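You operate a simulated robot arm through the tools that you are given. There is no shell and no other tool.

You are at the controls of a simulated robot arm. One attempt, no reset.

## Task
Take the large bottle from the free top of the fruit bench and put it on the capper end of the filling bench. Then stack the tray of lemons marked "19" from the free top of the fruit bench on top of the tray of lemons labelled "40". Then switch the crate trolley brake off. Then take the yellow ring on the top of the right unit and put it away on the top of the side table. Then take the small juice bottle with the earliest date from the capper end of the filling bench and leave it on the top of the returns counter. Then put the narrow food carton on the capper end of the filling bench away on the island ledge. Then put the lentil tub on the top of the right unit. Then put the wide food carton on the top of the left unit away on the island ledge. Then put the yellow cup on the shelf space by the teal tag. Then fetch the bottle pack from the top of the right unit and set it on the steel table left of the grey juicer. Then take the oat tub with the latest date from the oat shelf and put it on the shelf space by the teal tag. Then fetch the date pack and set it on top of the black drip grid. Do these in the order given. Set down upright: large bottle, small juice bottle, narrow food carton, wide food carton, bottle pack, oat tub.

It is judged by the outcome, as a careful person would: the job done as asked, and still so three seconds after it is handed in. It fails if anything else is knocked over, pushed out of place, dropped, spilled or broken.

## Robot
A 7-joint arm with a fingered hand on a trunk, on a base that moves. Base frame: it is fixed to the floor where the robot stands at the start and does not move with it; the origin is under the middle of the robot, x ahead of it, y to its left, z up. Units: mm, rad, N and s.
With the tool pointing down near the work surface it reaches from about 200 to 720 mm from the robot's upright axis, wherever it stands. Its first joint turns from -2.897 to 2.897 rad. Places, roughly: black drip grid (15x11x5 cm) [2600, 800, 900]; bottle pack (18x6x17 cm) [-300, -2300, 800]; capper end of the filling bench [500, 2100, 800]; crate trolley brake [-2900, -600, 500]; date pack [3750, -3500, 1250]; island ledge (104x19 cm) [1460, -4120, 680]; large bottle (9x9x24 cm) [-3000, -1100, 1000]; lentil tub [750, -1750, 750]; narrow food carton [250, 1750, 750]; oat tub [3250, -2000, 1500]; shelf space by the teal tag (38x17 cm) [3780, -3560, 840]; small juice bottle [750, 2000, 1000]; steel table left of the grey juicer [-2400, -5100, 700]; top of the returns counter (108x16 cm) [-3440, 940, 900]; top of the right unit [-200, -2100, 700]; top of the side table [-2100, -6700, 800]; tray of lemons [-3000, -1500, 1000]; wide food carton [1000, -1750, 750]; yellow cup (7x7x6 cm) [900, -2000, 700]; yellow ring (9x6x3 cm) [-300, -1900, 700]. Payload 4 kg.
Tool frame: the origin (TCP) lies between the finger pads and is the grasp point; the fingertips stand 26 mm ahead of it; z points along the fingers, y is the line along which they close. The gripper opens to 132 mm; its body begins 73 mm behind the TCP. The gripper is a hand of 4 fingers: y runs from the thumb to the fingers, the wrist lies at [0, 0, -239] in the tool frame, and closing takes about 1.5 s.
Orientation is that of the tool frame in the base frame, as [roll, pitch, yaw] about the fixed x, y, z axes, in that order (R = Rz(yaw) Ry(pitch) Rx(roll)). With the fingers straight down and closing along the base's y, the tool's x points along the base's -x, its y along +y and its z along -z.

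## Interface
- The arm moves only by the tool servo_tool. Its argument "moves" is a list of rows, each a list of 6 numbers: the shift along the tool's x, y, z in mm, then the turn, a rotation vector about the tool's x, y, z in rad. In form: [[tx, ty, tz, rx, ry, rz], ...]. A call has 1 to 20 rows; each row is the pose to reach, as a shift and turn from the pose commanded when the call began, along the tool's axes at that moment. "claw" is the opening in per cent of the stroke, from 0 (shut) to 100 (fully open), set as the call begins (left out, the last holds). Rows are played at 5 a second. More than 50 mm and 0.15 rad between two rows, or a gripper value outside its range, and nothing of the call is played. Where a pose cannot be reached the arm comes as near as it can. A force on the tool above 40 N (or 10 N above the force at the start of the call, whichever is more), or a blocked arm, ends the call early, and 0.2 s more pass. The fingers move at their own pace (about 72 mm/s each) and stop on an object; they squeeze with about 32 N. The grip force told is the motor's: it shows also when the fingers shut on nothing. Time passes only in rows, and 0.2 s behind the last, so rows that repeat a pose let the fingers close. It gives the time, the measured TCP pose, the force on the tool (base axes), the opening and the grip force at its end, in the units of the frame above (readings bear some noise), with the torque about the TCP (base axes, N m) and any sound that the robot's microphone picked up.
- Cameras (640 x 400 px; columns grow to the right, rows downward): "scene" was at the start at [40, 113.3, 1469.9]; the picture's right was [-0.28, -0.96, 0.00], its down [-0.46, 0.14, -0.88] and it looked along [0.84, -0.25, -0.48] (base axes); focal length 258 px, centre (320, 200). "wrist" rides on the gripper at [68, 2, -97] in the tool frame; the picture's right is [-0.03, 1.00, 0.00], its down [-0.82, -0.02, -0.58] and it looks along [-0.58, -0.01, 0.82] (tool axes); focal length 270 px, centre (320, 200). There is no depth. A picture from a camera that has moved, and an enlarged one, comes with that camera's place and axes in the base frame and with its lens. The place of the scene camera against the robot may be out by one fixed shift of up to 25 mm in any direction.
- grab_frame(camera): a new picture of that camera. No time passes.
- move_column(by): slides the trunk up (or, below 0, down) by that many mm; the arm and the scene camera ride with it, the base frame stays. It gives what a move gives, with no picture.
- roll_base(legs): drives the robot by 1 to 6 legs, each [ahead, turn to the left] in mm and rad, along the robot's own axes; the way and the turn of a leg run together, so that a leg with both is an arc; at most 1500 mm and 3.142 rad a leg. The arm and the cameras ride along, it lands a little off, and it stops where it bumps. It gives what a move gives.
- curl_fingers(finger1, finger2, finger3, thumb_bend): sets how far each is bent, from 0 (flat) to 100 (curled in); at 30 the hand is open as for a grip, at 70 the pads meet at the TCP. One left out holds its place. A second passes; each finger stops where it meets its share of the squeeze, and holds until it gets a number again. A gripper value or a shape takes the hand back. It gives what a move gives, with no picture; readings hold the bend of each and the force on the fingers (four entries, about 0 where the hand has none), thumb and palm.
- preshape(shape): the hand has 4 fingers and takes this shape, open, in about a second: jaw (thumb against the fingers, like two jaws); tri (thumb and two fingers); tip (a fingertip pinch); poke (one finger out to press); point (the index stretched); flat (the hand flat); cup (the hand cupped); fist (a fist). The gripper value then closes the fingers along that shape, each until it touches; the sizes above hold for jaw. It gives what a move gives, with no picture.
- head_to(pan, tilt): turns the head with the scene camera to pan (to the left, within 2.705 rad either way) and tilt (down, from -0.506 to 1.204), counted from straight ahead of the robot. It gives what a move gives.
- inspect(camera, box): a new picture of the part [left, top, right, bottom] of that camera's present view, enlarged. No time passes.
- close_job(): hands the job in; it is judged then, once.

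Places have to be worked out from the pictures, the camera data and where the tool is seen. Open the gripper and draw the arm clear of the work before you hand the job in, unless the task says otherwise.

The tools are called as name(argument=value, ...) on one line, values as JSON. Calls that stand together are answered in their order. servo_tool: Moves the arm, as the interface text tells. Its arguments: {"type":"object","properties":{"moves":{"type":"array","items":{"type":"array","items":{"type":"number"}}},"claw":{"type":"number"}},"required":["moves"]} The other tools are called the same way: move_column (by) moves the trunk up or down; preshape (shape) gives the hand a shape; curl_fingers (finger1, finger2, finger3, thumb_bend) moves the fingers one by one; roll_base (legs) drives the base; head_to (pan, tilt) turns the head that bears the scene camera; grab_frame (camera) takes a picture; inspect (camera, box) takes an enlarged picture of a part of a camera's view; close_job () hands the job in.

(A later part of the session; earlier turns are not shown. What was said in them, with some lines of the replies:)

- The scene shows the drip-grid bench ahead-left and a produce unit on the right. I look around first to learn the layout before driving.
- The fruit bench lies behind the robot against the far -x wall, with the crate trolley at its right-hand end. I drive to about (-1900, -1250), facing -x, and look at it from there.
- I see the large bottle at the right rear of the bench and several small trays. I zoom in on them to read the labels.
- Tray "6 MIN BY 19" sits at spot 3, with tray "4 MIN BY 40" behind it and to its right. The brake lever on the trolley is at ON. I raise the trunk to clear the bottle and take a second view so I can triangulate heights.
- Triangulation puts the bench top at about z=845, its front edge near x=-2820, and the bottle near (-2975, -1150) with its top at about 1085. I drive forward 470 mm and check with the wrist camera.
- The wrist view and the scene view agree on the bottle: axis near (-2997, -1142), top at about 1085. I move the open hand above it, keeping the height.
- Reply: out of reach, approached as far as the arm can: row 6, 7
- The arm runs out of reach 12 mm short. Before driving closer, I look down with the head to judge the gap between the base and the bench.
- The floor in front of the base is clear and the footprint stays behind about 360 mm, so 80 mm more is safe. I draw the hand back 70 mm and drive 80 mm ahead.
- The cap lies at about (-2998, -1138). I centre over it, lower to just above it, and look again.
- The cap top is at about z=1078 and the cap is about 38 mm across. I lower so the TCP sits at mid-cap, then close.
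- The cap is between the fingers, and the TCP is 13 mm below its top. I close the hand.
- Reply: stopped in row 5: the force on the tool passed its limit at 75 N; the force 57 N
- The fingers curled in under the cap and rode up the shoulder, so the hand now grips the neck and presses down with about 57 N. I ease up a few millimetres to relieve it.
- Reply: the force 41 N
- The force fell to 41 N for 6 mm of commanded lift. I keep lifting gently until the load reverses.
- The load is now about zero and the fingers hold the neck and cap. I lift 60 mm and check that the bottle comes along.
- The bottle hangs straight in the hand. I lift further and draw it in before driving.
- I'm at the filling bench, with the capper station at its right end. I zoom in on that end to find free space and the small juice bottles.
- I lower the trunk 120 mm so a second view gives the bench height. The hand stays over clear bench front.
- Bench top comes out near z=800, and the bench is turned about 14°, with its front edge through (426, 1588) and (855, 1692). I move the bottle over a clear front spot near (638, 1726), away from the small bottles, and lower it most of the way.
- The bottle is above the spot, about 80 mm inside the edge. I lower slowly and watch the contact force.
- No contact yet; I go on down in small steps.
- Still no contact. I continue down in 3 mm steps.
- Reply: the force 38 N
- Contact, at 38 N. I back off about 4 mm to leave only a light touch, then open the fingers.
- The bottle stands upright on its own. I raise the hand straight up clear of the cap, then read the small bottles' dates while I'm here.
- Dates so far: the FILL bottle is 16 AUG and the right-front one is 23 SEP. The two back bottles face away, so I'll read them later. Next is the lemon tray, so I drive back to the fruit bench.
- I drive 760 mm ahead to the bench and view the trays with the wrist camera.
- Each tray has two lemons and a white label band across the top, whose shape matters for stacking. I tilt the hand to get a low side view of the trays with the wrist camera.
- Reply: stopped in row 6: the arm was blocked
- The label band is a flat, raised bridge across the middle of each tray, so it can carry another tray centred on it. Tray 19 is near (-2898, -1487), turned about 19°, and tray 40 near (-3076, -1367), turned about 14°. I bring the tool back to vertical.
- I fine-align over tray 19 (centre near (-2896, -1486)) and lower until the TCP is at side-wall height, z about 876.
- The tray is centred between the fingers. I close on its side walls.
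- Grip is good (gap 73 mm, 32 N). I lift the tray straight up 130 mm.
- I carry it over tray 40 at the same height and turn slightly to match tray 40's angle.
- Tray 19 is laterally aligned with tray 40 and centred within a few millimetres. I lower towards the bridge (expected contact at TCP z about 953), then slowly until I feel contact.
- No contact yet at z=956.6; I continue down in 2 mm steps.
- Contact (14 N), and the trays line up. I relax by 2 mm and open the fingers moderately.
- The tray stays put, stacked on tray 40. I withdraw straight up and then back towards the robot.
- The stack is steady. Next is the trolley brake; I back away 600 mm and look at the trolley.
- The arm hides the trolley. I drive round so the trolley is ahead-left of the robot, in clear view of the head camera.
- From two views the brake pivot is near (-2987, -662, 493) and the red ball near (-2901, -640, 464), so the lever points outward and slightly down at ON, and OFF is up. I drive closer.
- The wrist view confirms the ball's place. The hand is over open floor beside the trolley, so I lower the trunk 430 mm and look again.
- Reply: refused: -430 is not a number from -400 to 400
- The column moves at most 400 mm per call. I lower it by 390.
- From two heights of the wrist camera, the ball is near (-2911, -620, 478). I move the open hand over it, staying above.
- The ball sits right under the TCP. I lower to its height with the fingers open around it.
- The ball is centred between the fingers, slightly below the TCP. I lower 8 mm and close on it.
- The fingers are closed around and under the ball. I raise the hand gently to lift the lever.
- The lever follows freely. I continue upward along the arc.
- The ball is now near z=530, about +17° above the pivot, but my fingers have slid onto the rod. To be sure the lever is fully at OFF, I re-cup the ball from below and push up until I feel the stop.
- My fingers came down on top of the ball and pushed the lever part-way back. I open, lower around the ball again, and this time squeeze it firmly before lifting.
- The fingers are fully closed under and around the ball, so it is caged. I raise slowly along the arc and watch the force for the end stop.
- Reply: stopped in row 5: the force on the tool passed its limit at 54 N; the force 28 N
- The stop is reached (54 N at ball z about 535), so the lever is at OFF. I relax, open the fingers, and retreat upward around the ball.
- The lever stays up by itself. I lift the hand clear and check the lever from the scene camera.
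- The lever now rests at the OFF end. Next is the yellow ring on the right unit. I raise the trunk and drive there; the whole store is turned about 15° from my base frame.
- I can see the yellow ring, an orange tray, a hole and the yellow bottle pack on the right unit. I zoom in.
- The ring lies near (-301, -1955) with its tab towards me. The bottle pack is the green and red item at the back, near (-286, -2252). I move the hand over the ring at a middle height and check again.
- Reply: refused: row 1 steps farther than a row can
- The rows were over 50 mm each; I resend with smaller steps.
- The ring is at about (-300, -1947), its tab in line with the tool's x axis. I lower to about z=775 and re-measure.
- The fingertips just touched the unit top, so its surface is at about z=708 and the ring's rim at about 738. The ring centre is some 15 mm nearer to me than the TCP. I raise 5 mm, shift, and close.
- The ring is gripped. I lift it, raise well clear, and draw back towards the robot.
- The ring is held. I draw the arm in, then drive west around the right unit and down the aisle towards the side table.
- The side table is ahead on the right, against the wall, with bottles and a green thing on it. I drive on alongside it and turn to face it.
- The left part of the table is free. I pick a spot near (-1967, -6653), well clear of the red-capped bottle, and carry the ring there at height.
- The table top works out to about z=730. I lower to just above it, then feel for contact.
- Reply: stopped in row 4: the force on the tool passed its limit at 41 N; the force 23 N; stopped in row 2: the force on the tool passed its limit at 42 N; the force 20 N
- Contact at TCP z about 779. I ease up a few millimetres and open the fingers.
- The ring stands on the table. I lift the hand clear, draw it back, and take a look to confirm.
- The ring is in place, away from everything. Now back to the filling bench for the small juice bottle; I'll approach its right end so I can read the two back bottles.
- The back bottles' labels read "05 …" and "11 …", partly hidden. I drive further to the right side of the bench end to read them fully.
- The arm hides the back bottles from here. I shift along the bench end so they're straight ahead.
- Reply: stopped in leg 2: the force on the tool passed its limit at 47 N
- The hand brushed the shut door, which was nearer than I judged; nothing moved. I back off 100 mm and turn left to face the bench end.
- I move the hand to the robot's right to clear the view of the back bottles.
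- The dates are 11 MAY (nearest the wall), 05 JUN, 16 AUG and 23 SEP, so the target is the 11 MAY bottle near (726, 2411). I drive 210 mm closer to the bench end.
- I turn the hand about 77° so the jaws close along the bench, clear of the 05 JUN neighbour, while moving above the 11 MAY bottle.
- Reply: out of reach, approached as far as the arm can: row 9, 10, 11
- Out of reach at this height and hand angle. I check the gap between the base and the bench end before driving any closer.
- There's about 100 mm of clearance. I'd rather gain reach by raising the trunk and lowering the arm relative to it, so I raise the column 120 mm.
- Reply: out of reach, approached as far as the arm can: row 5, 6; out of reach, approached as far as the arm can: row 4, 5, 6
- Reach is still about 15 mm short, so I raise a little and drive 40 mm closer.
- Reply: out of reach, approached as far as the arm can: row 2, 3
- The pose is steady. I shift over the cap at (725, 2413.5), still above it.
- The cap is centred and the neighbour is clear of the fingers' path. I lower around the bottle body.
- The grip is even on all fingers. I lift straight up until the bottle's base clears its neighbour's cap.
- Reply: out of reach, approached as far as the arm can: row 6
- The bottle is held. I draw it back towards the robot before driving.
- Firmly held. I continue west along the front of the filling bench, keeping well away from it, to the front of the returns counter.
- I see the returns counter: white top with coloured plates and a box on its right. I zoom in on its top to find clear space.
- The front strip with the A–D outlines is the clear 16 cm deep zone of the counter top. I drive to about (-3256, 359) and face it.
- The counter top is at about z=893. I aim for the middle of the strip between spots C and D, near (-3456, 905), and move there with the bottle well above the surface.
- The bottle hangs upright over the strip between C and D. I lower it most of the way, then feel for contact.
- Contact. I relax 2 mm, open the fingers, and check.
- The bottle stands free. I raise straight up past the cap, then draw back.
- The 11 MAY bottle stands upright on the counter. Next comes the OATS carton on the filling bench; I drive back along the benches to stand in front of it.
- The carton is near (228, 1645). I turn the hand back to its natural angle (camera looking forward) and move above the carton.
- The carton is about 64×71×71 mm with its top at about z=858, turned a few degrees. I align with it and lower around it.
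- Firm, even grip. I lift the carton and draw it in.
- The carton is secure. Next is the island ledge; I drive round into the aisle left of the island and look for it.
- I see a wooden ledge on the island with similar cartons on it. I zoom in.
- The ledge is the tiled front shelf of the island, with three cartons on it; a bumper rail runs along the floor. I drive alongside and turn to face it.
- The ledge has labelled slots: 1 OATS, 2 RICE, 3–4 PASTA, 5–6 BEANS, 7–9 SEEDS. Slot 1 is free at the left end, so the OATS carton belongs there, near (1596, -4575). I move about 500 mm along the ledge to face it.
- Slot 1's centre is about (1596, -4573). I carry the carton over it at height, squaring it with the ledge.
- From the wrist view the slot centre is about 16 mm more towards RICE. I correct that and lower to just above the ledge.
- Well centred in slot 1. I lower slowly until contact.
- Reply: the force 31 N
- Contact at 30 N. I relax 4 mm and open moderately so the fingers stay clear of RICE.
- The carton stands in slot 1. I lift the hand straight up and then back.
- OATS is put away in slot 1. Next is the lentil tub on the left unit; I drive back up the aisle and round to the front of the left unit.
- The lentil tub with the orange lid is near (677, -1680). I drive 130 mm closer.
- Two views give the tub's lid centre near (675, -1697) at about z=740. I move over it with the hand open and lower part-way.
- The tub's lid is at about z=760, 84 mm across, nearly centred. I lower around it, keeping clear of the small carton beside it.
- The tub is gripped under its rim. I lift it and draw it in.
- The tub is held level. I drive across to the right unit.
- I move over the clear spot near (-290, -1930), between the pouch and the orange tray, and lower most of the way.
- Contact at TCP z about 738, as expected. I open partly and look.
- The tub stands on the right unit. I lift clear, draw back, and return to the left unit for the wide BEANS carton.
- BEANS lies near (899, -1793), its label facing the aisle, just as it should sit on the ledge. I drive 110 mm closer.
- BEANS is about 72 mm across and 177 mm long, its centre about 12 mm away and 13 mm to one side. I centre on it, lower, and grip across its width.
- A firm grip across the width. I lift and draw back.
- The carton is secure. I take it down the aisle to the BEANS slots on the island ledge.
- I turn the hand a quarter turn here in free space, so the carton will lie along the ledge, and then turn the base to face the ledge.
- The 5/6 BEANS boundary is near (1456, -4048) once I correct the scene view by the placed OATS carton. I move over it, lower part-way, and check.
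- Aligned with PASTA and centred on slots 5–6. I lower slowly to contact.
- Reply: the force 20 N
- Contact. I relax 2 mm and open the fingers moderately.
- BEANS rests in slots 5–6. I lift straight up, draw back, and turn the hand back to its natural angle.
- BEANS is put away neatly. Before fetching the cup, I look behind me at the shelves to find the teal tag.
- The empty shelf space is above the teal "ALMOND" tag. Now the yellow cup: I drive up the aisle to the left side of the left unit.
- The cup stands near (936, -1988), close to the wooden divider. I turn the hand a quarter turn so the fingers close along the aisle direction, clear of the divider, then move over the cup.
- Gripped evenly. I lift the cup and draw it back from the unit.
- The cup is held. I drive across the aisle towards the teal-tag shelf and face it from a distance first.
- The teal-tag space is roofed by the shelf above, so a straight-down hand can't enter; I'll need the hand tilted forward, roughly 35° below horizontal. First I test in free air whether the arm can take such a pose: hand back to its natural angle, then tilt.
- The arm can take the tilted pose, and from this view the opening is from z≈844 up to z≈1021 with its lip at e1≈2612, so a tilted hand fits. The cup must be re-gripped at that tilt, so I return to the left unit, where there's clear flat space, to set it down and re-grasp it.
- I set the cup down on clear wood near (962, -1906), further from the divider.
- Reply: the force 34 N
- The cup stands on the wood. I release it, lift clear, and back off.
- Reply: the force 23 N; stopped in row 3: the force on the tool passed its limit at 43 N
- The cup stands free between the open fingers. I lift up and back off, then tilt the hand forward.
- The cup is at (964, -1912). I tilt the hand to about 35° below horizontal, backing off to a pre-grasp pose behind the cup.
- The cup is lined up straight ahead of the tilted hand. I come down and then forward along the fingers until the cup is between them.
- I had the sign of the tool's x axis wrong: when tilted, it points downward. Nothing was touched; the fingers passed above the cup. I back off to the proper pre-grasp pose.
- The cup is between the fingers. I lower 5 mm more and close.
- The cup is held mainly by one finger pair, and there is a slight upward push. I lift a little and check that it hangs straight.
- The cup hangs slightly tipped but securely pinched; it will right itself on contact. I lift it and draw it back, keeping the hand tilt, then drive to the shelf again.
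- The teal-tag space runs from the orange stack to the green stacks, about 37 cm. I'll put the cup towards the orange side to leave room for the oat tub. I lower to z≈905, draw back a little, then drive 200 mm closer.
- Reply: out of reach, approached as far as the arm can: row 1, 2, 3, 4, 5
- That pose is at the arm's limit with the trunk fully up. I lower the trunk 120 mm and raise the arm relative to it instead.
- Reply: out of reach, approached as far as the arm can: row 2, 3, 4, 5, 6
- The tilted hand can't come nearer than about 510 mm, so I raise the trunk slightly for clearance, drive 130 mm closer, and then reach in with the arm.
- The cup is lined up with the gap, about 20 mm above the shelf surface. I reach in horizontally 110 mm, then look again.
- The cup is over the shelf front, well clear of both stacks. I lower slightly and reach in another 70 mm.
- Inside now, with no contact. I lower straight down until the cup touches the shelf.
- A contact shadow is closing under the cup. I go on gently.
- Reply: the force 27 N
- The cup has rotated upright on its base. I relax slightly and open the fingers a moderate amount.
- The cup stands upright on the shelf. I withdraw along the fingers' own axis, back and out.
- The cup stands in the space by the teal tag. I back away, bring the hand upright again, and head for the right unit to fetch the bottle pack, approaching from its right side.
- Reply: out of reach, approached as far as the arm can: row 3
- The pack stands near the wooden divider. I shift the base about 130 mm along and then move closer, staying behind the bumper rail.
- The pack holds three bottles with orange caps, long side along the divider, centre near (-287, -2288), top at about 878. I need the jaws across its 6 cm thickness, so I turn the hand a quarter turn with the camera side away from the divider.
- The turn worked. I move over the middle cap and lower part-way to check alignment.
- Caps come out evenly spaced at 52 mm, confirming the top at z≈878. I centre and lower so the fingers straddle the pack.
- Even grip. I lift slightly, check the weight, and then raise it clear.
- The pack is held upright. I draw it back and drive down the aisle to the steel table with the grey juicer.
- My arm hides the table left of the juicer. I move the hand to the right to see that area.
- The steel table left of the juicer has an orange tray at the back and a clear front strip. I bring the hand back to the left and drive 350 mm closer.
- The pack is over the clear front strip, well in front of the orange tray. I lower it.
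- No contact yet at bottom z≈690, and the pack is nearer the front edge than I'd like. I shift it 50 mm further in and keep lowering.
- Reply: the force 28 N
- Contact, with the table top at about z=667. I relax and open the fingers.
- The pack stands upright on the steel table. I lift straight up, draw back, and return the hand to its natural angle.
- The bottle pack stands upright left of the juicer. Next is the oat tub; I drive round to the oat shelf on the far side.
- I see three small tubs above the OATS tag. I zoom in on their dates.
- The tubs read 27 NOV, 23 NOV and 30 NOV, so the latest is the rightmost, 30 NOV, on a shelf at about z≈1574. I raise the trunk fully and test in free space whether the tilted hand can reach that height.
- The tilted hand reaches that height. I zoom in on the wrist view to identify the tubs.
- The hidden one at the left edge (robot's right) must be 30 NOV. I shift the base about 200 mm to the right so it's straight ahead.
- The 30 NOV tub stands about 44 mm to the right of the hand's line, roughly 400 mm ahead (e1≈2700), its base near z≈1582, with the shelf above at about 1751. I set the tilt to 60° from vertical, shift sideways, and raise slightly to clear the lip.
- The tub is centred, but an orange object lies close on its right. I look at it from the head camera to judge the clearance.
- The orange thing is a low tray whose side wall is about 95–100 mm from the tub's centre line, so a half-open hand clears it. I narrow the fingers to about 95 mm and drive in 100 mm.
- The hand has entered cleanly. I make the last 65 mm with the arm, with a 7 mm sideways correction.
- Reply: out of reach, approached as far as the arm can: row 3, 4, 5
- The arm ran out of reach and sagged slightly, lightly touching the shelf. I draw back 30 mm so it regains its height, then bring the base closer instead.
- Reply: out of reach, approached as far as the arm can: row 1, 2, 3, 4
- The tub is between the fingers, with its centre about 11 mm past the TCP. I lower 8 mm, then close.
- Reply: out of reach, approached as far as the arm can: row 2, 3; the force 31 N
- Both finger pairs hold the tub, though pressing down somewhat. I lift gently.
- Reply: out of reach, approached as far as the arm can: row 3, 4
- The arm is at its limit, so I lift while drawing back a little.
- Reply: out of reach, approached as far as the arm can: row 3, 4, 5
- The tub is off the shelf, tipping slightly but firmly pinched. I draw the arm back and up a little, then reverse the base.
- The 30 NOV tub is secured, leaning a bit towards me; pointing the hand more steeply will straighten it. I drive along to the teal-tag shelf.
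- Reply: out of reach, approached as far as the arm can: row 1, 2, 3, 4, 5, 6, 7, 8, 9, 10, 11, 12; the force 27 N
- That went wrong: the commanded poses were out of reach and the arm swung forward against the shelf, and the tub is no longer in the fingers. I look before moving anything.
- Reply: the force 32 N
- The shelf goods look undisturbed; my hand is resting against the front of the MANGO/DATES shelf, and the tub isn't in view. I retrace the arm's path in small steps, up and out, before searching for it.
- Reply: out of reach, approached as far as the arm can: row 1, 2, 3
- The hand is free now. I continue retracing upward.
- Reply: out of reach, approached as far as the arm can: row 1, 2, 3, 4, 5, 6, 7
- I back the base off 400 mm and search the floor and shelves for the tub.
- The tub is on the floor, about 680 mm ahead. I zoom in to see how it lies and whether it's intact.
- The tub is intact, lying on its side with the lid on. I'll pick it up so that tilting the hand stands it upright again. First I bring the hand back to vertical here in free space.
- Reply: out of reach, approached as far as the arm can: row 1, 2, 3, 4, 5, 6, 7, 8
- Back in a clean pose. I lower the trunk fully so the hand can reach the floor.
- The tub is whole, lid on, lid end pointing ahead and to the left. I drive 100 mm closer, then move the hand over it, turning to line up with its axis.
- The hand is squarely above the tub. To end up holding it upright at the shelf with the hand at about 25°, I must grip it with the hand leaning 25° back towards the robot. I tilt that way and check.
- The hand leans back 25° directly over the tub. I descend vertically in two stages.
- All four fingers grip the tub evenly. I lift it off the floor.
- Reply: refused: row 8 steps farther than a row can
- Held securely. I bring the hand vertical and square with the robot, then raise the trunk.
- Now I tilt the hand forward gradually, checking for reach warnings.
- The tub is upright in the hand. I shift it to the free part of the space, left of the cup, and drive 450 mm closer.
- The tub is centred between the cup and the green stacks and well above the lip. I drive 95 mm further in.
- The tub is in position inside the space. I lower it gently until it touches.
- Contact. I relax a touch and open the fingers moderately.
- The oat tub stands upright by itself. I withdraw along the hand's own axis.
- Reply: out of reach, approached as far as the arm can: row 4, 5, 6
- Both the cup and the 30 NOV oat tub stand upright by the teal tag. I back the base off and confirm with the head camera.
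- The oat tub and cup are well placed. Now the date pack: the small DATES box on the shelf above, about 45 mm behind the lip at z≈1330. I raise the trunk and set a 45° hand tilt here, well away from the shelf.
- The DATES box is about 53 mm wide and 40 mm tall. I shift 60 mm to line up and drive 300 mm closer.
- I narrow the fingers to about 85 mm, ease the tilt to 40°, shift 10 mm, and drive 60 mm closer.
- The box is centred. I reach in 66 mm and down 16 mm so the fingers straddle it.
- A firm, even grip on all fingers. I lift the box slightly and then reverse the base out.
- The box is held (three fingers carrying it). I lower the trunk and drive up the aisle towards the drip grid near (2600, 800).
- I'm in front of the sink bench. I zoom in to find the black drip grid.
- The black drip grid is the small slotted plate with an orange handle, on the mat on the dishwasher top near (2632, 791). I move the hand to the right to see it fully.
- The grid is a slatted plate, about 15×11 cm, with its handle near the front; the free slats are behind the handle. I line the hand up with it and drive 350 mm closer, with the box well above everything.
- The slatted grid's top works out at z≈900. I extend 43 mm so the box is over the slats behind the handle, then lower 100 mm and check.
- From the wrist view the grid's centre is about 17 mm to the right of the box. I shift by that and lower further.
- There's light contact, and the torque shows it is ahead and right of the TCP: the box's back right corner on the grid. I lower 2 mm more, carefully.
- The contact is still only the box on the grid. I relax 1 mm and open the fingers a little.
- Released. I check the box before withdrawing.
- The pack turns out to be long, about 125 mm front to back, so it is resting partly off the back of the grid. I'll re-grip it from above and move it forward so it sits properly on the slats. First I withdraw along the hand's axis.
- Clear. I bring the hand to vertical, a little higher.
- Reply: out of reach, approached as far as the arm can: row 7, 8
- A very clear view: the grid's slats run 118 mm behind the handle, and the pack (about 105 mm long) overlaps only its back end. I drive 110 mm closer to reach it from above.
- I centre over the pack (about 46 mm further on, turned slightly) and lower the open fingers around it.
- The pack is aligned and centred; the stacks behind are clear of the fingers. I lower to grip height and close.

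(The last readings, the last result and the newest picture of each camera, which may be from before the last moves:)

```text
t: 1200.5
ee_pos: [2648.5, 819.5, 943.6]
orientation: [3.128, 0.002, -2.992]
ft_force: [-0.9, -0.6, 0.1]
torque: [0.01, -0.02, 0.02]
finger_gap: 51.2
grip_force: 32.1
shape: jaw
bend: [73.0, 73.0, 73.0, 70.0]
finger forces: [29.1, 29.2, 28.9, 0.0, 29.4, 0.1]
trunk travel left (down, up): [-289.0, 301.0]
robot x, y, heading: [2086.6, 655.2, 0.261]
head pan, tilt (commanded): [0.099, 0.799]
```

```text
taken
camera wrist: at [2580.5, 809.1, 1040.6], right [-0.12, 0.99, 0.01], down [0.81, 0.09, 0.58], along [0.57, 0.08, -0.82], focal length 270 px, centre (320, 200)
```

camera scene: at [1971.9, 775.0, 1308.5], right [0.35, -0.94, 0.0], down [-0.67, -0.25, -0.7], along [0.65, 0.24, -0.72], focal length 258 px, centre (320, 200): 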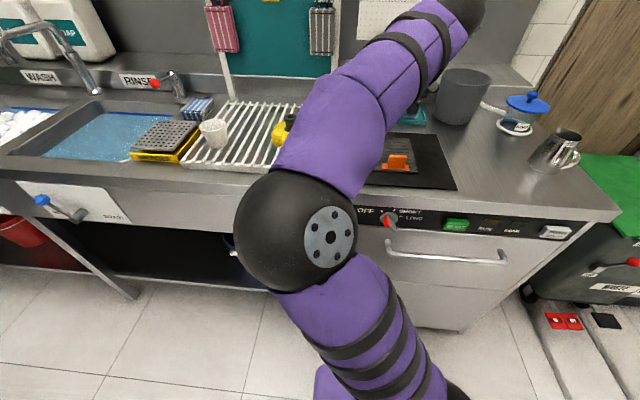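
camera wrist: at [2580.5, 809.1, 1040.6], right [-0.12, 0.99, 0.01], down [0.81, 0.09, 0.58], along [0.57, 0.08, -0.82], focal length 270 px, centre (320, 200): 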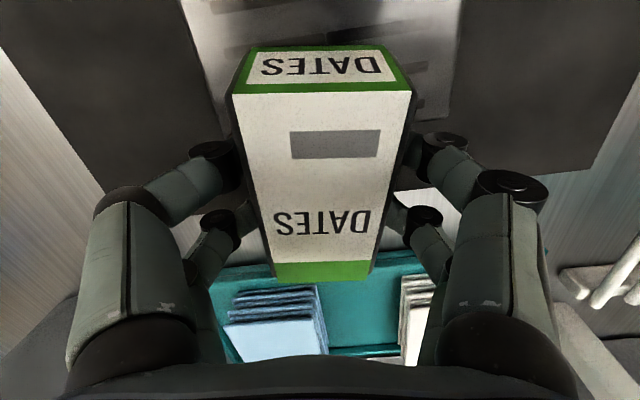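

Firm, even grip. I lift it 50 mm, then carry it forward over the slats and square it with the grid.

servo_tool(moves=[[0, 0, -8, 0, 0, 0], [0, 0, -25, 0, 0, 0], [0, 0, -50, 0, 0, 0], [0, 0, -50, 0, 0, 0]])

servo_tool(moves=[[20, 0, 0, 0, 0, -0.04], [40, 0, 0, 0, 0, -0.08], [60, 0, 0, 0, 0, -0.115], [79, 0, 0, 0, 0, -0.115], [79, 0, 0, 0, 0, -0.115]])

grab_frame(camera="wrist")

inspect(camera="scene", box=[320, 90, 480, 230])

```text
t: 1201.5
ee_pos: [2649.1, 818.5, 993.7]
orientation: [3.127, 0.001, -2.991]
ft_force: [-0.6, -0.4, -0.7]
torque: [0.01, -0.01, -0.02]
finger_gap: 51.2
grip_force: 32.4
shape: jaw
bend: [73.0, 73.0, 73.0, 70.0]
finger forces: [29.1, 29.2, 28.9, 0.1, 29.4, 0.0]
trunk travel left (down, up): [-289.0, 301.0]
robot x, y, heading: [2088.2, 655.0, 0.258]
head pan, tilt (commanded): [0.099, 0.799]
```

```text
t: 1202.7
ee_pos: [2570.0, 805.8, 993.9]
orientation: [3.128, 0.004, -2.877]
ft_force: [-0.4, -0.5, -0.6]
torque: [0.0, 0.01, -0.02]
finger_gap: 51.5
grip_force: 31.9
shape: jaw
bend: [73.0, 73.0, 73.0, 70.0]
finger forces: [29.1, 29.2, 28.9, 0.0, 29.4, 0.0]
trunk travel left (down, up): [-289.0, 301.0]
robot x, y, heading: [2087.0, 658.0, 0.253]
head pan, tilt (commanded): [0.099, 0.799]
```

```text
taken
camera wrist: at [2503.3, 788.8, 1090.5], right [-0.24, 0.97, 0.01], down [0.79, 0.19, 0.58], along [0.56, 0.15, -0.81], focal length 270 px, centre (320, 200)
```

wrist: 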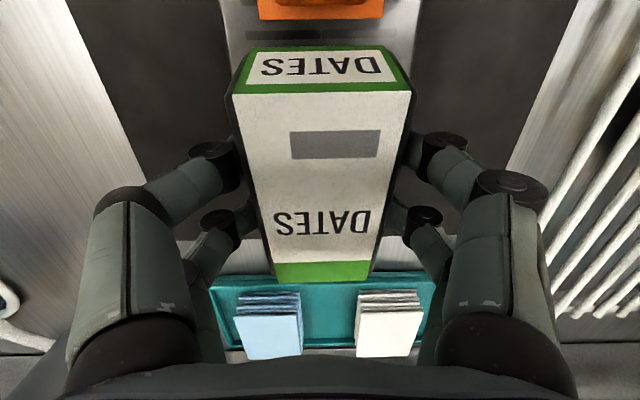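

```text
2.86 times, centred on (400, 160) of scene
camera zoom: at [2078.1, 802.9, 1308.4], right [0.35, -0.94, 0.0], down [-0.67, -0.25, -0.7], along [0.65, 0.24, -0.72], focal length 737 px, centre (91, 314)
```

zoom: 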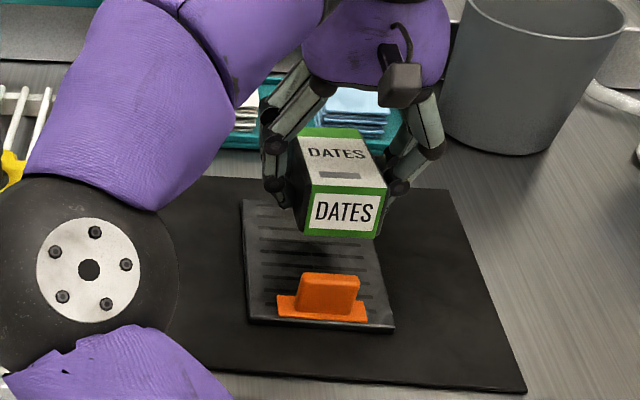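

The pack hovers squarely over the slats, just behind the handle. I lower it gently.

servo_tool(moves=[[0, 0, 15, 0, 0, 0], [0, 0, 30, 0, 0, 0], [0, 0, 38, 0, 0, 0], [0, 0, 38, 0, 0, 0]])

```text
t: 1203.7
ee_pos: [2570.7, 805.6, 956.5]
orientation: [3.128, 0.002, -2.877]
ft_force: [0.0, -0.1, 0.9]
torque: [0.07, -0.07, -0.02]
finger_gap: 51.5
grip_force: 31.6
shape: jaw
bend: [73.0, 74.0, 73.0, 70.0]
finger forces: [29.0, 29.7, 29.5, 0.0, 29.6, 0.1]
trunk travel left (down, up): [-289.0, 301.0]
robot x, y, heading: [2084.5, 657.7, 0.257]
head pan, tilt (commanded): [0.099, 0.799]
```

servo_tool(moves=[[0, 0, 2, 0, 0, 0], [0, 0, 4, 0, 0, 0], [0, 0, 4, 0, 0, 0]])

inspect(camera="scene", box=[340, 110, 460, 220])

```text
t: 1204.5
ee_pos: [2569.1, 806.2, 952.7]
orientation: [3.127, 0.007, -2.877]
ft_force: [-2.3, -1.1, 9.5]
torque: [0.38, -0.33, 0.08]
finger_gap: 51.5
grip_force: 31.8
shape: jaw
bend: [73.0, 74.0, 74.0, 70.0]
finger forces: [29.0, 33.2, 32.3, 0.0, 30.1, 0.1]
trunk travel left (down, up): [-289.0, 301.0]
robot x, y, heading: [2084.7, 653.2, 0.258]
head pan, tilt (commanded): [0.099, 0.799]
```

```text
3.64 times, centred on (400, 165) of scene
camera zoom: at [2077.2, 802.5, 1308.6], right [0.35, -0.94, 0.0], down [-0.67, -0.25, -0.7], along [0.65, 0.24, -0.72], focal length 938 px, centre (29, 327)
```

zoom: 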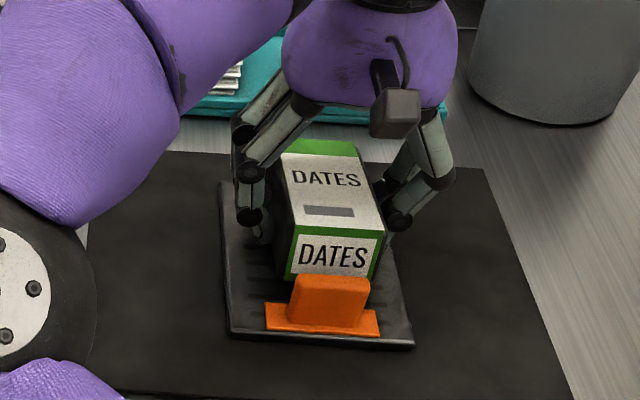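

The pack touches the grid with its back edge first; only a few millimetres remain at the front. I open the fingers gently.

servo_tool(moves=[[0, 0, 1, 0, 0, 0], [0, 0, 1, 0, 0, 0]])

servo_tool(moves=[[0, 0, 0, 0, 0, 0], [0, 0, 0, 0, 0, 0], [0, 0, 0, 0, 0, 0], [0, 0, 0, 0, 0, 0], [0, 0, 0, 0, 0, 0], [0, 0, 0, 0, 0, 0]], claw=65)

grab_frame(camera="wrist")

inspect(camera="scene", box=[340, 110, 460, 220])

```text
t: 1205.1
ee_pos: [2569.0, 805.6, 952.7]
orientation: [3.126, 0.005, -2.876]
ft_force: [-3.1, -1.7, 12.4]
torque: [0.43, -0.51, 0.08]
finger_gap: 51.5
grip_force: 32.4
shape: jaw
bend: [73.0, 74.0, 74.0, 70.0]
finger forces: [28.9, 34.2, 33.4, 0.0, 30.2, 0.0]
trunk travel left (down, up): [-289.0, 301.0]
robot x, y, heading: [2090.2, 655.6, 0.26]
head pan, tilt (commanded): [0.099, 0.799]
```

```text
t: 1206.5
ee_pos: [2571.5, 806.2, 951.7]
orientation: [3.128, 0.002, -2.877]
ft_force: [0.4, 0.3, -0.4]
torque: [0.03, 0.0, -0.04]
finger_gap: 85.6
grip_force: 0.1
shape: jaw
bend: [70.0, 70.0, 70.0, 64.0]
finger forces: [0.0, 0.0, 0.0, 0.1, 0.0, 0.0]
trunk travel left (down, up): [-289.0, 301.0]
robot x, y, heading: [2082.8, 658.5, 0.256]
head pan, tilt (commanded): [0.099, 0.799]
```

```text
taken
camera wrist: at [2503.7, 789.5, 1047.9], right [-0.24, 0.97, 0.01], down [0.79, 0.19, 0.58], along [0.56, 0.15, -0.81], focal length 270 px, centre (320, 200)
```

wrist: 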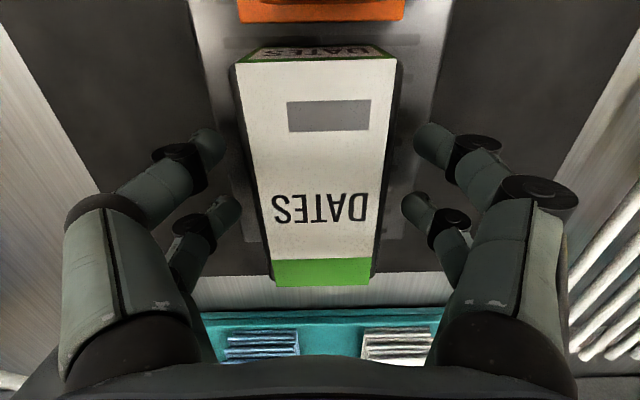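

```text
3.64 times, centred on (400, 165) of scene
camera zoom: at [2078.1, 802.9, 1308.4], right [0.35, -0.94, 0.0], down [-0.67, -0.25, -0.7], along [0.65, 0.24, -0.72], focal length 938 px, centre (29, 327)
```

zoom: 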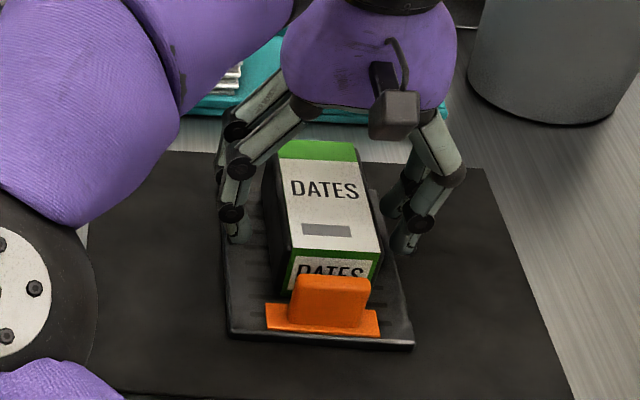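

The pack now lies flat on the grid. I lift the hand straight up and look.

servo_tool(moves=[[0, 0, -20, 0, 0, 0], [0, 0, -50, 0, 0, 0], [0, 0, -90, 0, 0, 0], [0, 0, -130, 0, 0, 0], [0, 0, -150, 0, 0, 0], [30, 0, -160, 0, 0, 0], [60, 0, -160, 0, 0, 0], [60, 0, -160, 0, 0, 0]])

grab_frame(camera="wrist")

inspect(camera="scene", box=[320, 90, 480, 230])

```text
t: 1208.3
ee_pos: [2512.5, 788.1, 1111.5]
orientation: [3.126, 0.006, -2.878]
ft_force: [0.4, -0.8, -0.2]
torque: [0.01, -0.03, -0.01]
finger_gap: 85.6
grip_force: 0.1
shape: jaw
bend: [70.0, 70.0, 70.0, 64.0]
finger forces: [0.0, 0.1, 0.0, 0.1, 0.0, 0.0]
trunk travel left (down, up): [-289.0, 301.0]
robot x, y, heading: [2087.7, 654.1, 0.257]
head pan, tilt (commanded): [0.099, 0.799]
```

```text
taken
camera wrist: at [2446.1, 770.9, 1208.8], right [-0.24, 0.97, 0.01], down [0.79, 0.19, 0.58], along [0.56, 0.15, -0.81], focal length 270 px, centre (320, 200)
```

wrist: 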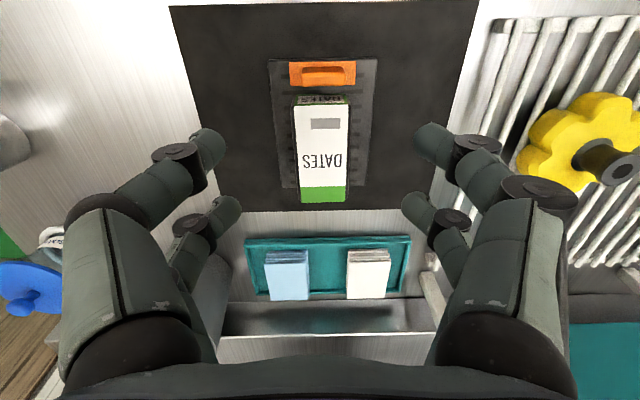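

```text
2.86 times, centred on (400, 160) of scene
camera zoom: at [2077.9, 802.9, 1308.4], right [0.35, -0.94, 0.0], down [-0.67, -0.25, -0.7], along [0.65, 0.24, -0.72], focal length 737 px, centre (91, 314)
```

zoom: 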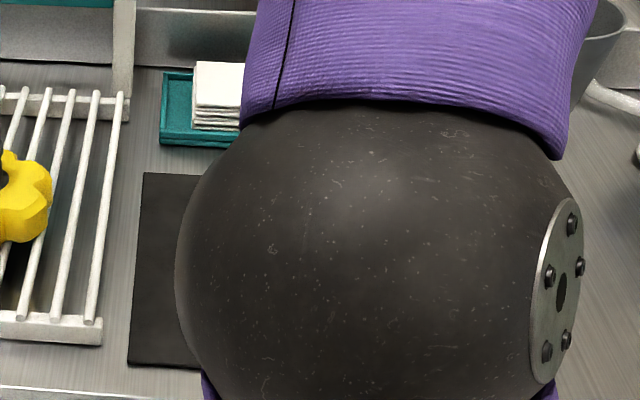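

inspect(camera="wrist", box=[220, 30, 430, 230])

```text
2.00 times, centred on (325, 130) of wrist
camera zoom: at [2446.1, 770.9, 1208.8], right [-0.24, 0.97, 0.01], down [0.79, 0.19, 0.58], along [0.56, 0.15, -0.81], focal length 541 px, centre (310, 340)
```

zoom: 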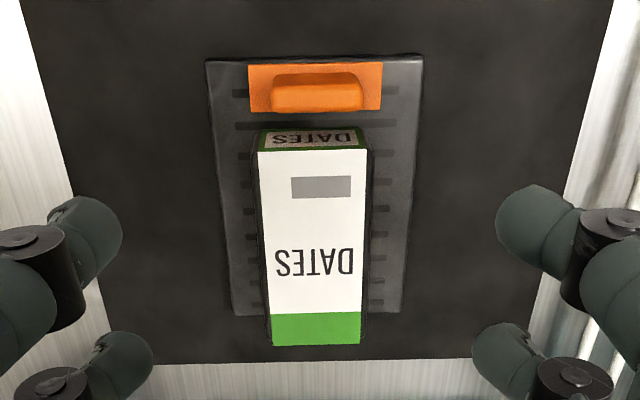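

The DATES pack lies flat and centred on the slatted grid. I open the hand fully and back away from the bench.

roll_base(legs=[[-350, 0]])

servo_tool(moves=[[0, 0, 0, 0, 0, 0], [0, 0, 0, 0, 0, 0], [0, 0, 0, 0, 0, 0], [0, 0, 0, 0, 0, 0], [0, 0, 0, 0, 0, 0]], claw=100)

head_to(pan=0.1, tilt=0.55)

grab_frame(camera="scene")

```text
t: 1210.6
ee_pos: [2176.2, 700.4, 1111.6]
orientation: [3.128, 0.002, -2.873]
ft_force: [0.3, 0.0, 1.0]
torque: [0.01, 0.0, 0.05]
finger_gap: 85.5
grip_force: 0.1
shape: jaw
bend: [70.0, 70.0, 70.0, 64.0]
finger forces: [0.0, 0.0, 0.0, 0.0, 0.1, 0.0]
trunk travel left (down, up): [-289.0, 301.0]
robot x, y, heading: [1750.6, 567.2, 0.256]
head pan, tilt (commanded): [0.099, 0.799]
```

```text
t: 1211.8
ee_pos: [2175.7, 699.8, 1111.4]
orientation: [3.128, 0.004, -2.874]
ft_force: [-0.4, -0.4, -0.3]
torque: [-0.03, 0.05, -0.03]
finger_gap: 132.0
grip_force: 0.0
shape: jaw
bend: [30.0, 30.0, 30.0, 30.0]
finger forces: [0.1, 0.1, 0.0, 0.0, 0.1, 0.0]
trunk travel left (down, up): [-289.0, 301.0]
robot x, y, heading: [1748.0, 565.0, 0.257]
head pan, tilt (commanded): [0.099, 0.799]
```

```text
t: 1212.6
ee_pos: [2175.0, 699.8, 1110.3]
orientation: [3.128, 0.004, -2.873]
ft_force: [0.4, 0.8, -0.5]
torque: [-0.01, 0.0, 0.04]
finger_gap: 131.8
grip_force: 0.0
shape: jaw
bend: [30.0, 30.0, 30.0, 30.0]
finger forces: [0.0, 0.0, 0.1, 0.0, 0.0, 0.0]
trunk travel left (down, up): [-289.0, 301.0]
robot x, y, heading: [1746.8, 571.5, 0.255]
head pan, tilt (commanded): [0.099, 0.55]
```

```text
taken
camera scene: at [1748.8, 717.2, 1329.8], right [0.35, -0.94, 0.0], down [-0.49, -0.18, -0.85], along [0.8, 0.3, -0.52], focal length 258 px, centre (320, 200)
```

scene: 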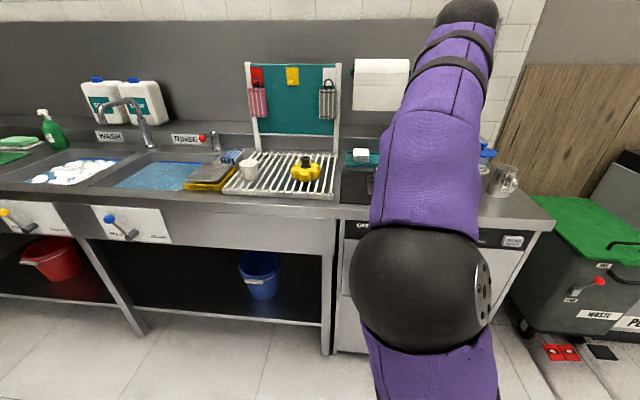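

Everything asked for is done, the hand is open and clear of the work, and I hand the job in.

close_job()

```text
The job is handed in.
```

All twelve steps are done in the order given, but I dropped the oat tub on the floor once along the way. I haven't seen a verdict.

**Problems along the way:**
- **Oat tub dropped:** carrying it to the teal-tag shelf, I sent the arm poses it couldn't reach. It swung into the shelf in front and lost the tub. The lid stayed on and nothing spilled. I picked it up from the floor and put it upright on the shelf. The goods on the shelf I hit looked undisturbed.
- **Door bumped:** my hand touched the shut door by the filling bench once, at about 47 N. I saw no sign that it moved.
- **Date pack moved once:** I first set it half off the back of the drip grid, then re-gripped it and put it properly on the slats.

**Where everything ended up:**

| Item | Result |
|---|---|
| Large bottle | Upright at the capper end, near the front edge, partly over the FILL/LOAD/CAP strip |
| Lemon tray "19" | Stacked on tray "40" |
| Crate trolley brake | Lever pushed to its stop at OFF; it stayed there when I let go |
| Yellow ring | On the side table, away from the bottles |
| Small juice bottle (11 MAY, the earliest of four) | Upright on the front strip of the returns counter |
| Narrow carton (OATS) | Upright in slot 1 of the island ledge |
| Lentil tub | On top of the right unit |
| Wide carton (BEANS) | Upright in slots 5–6 of the island ledge |
| Yellow cup | Upright in the space by the teal tag |
| Bottle pack | Upright on the steel table, left of the grey juicer |
| Oat tub (30 NOV, the latest of three) | Upright in the space by the teal tag, next to the cup |
| Date pack | Flat on the black drip grid, behind its handle |

I checked each item as I set it down, but I didn't go back round for a second look before handing in.
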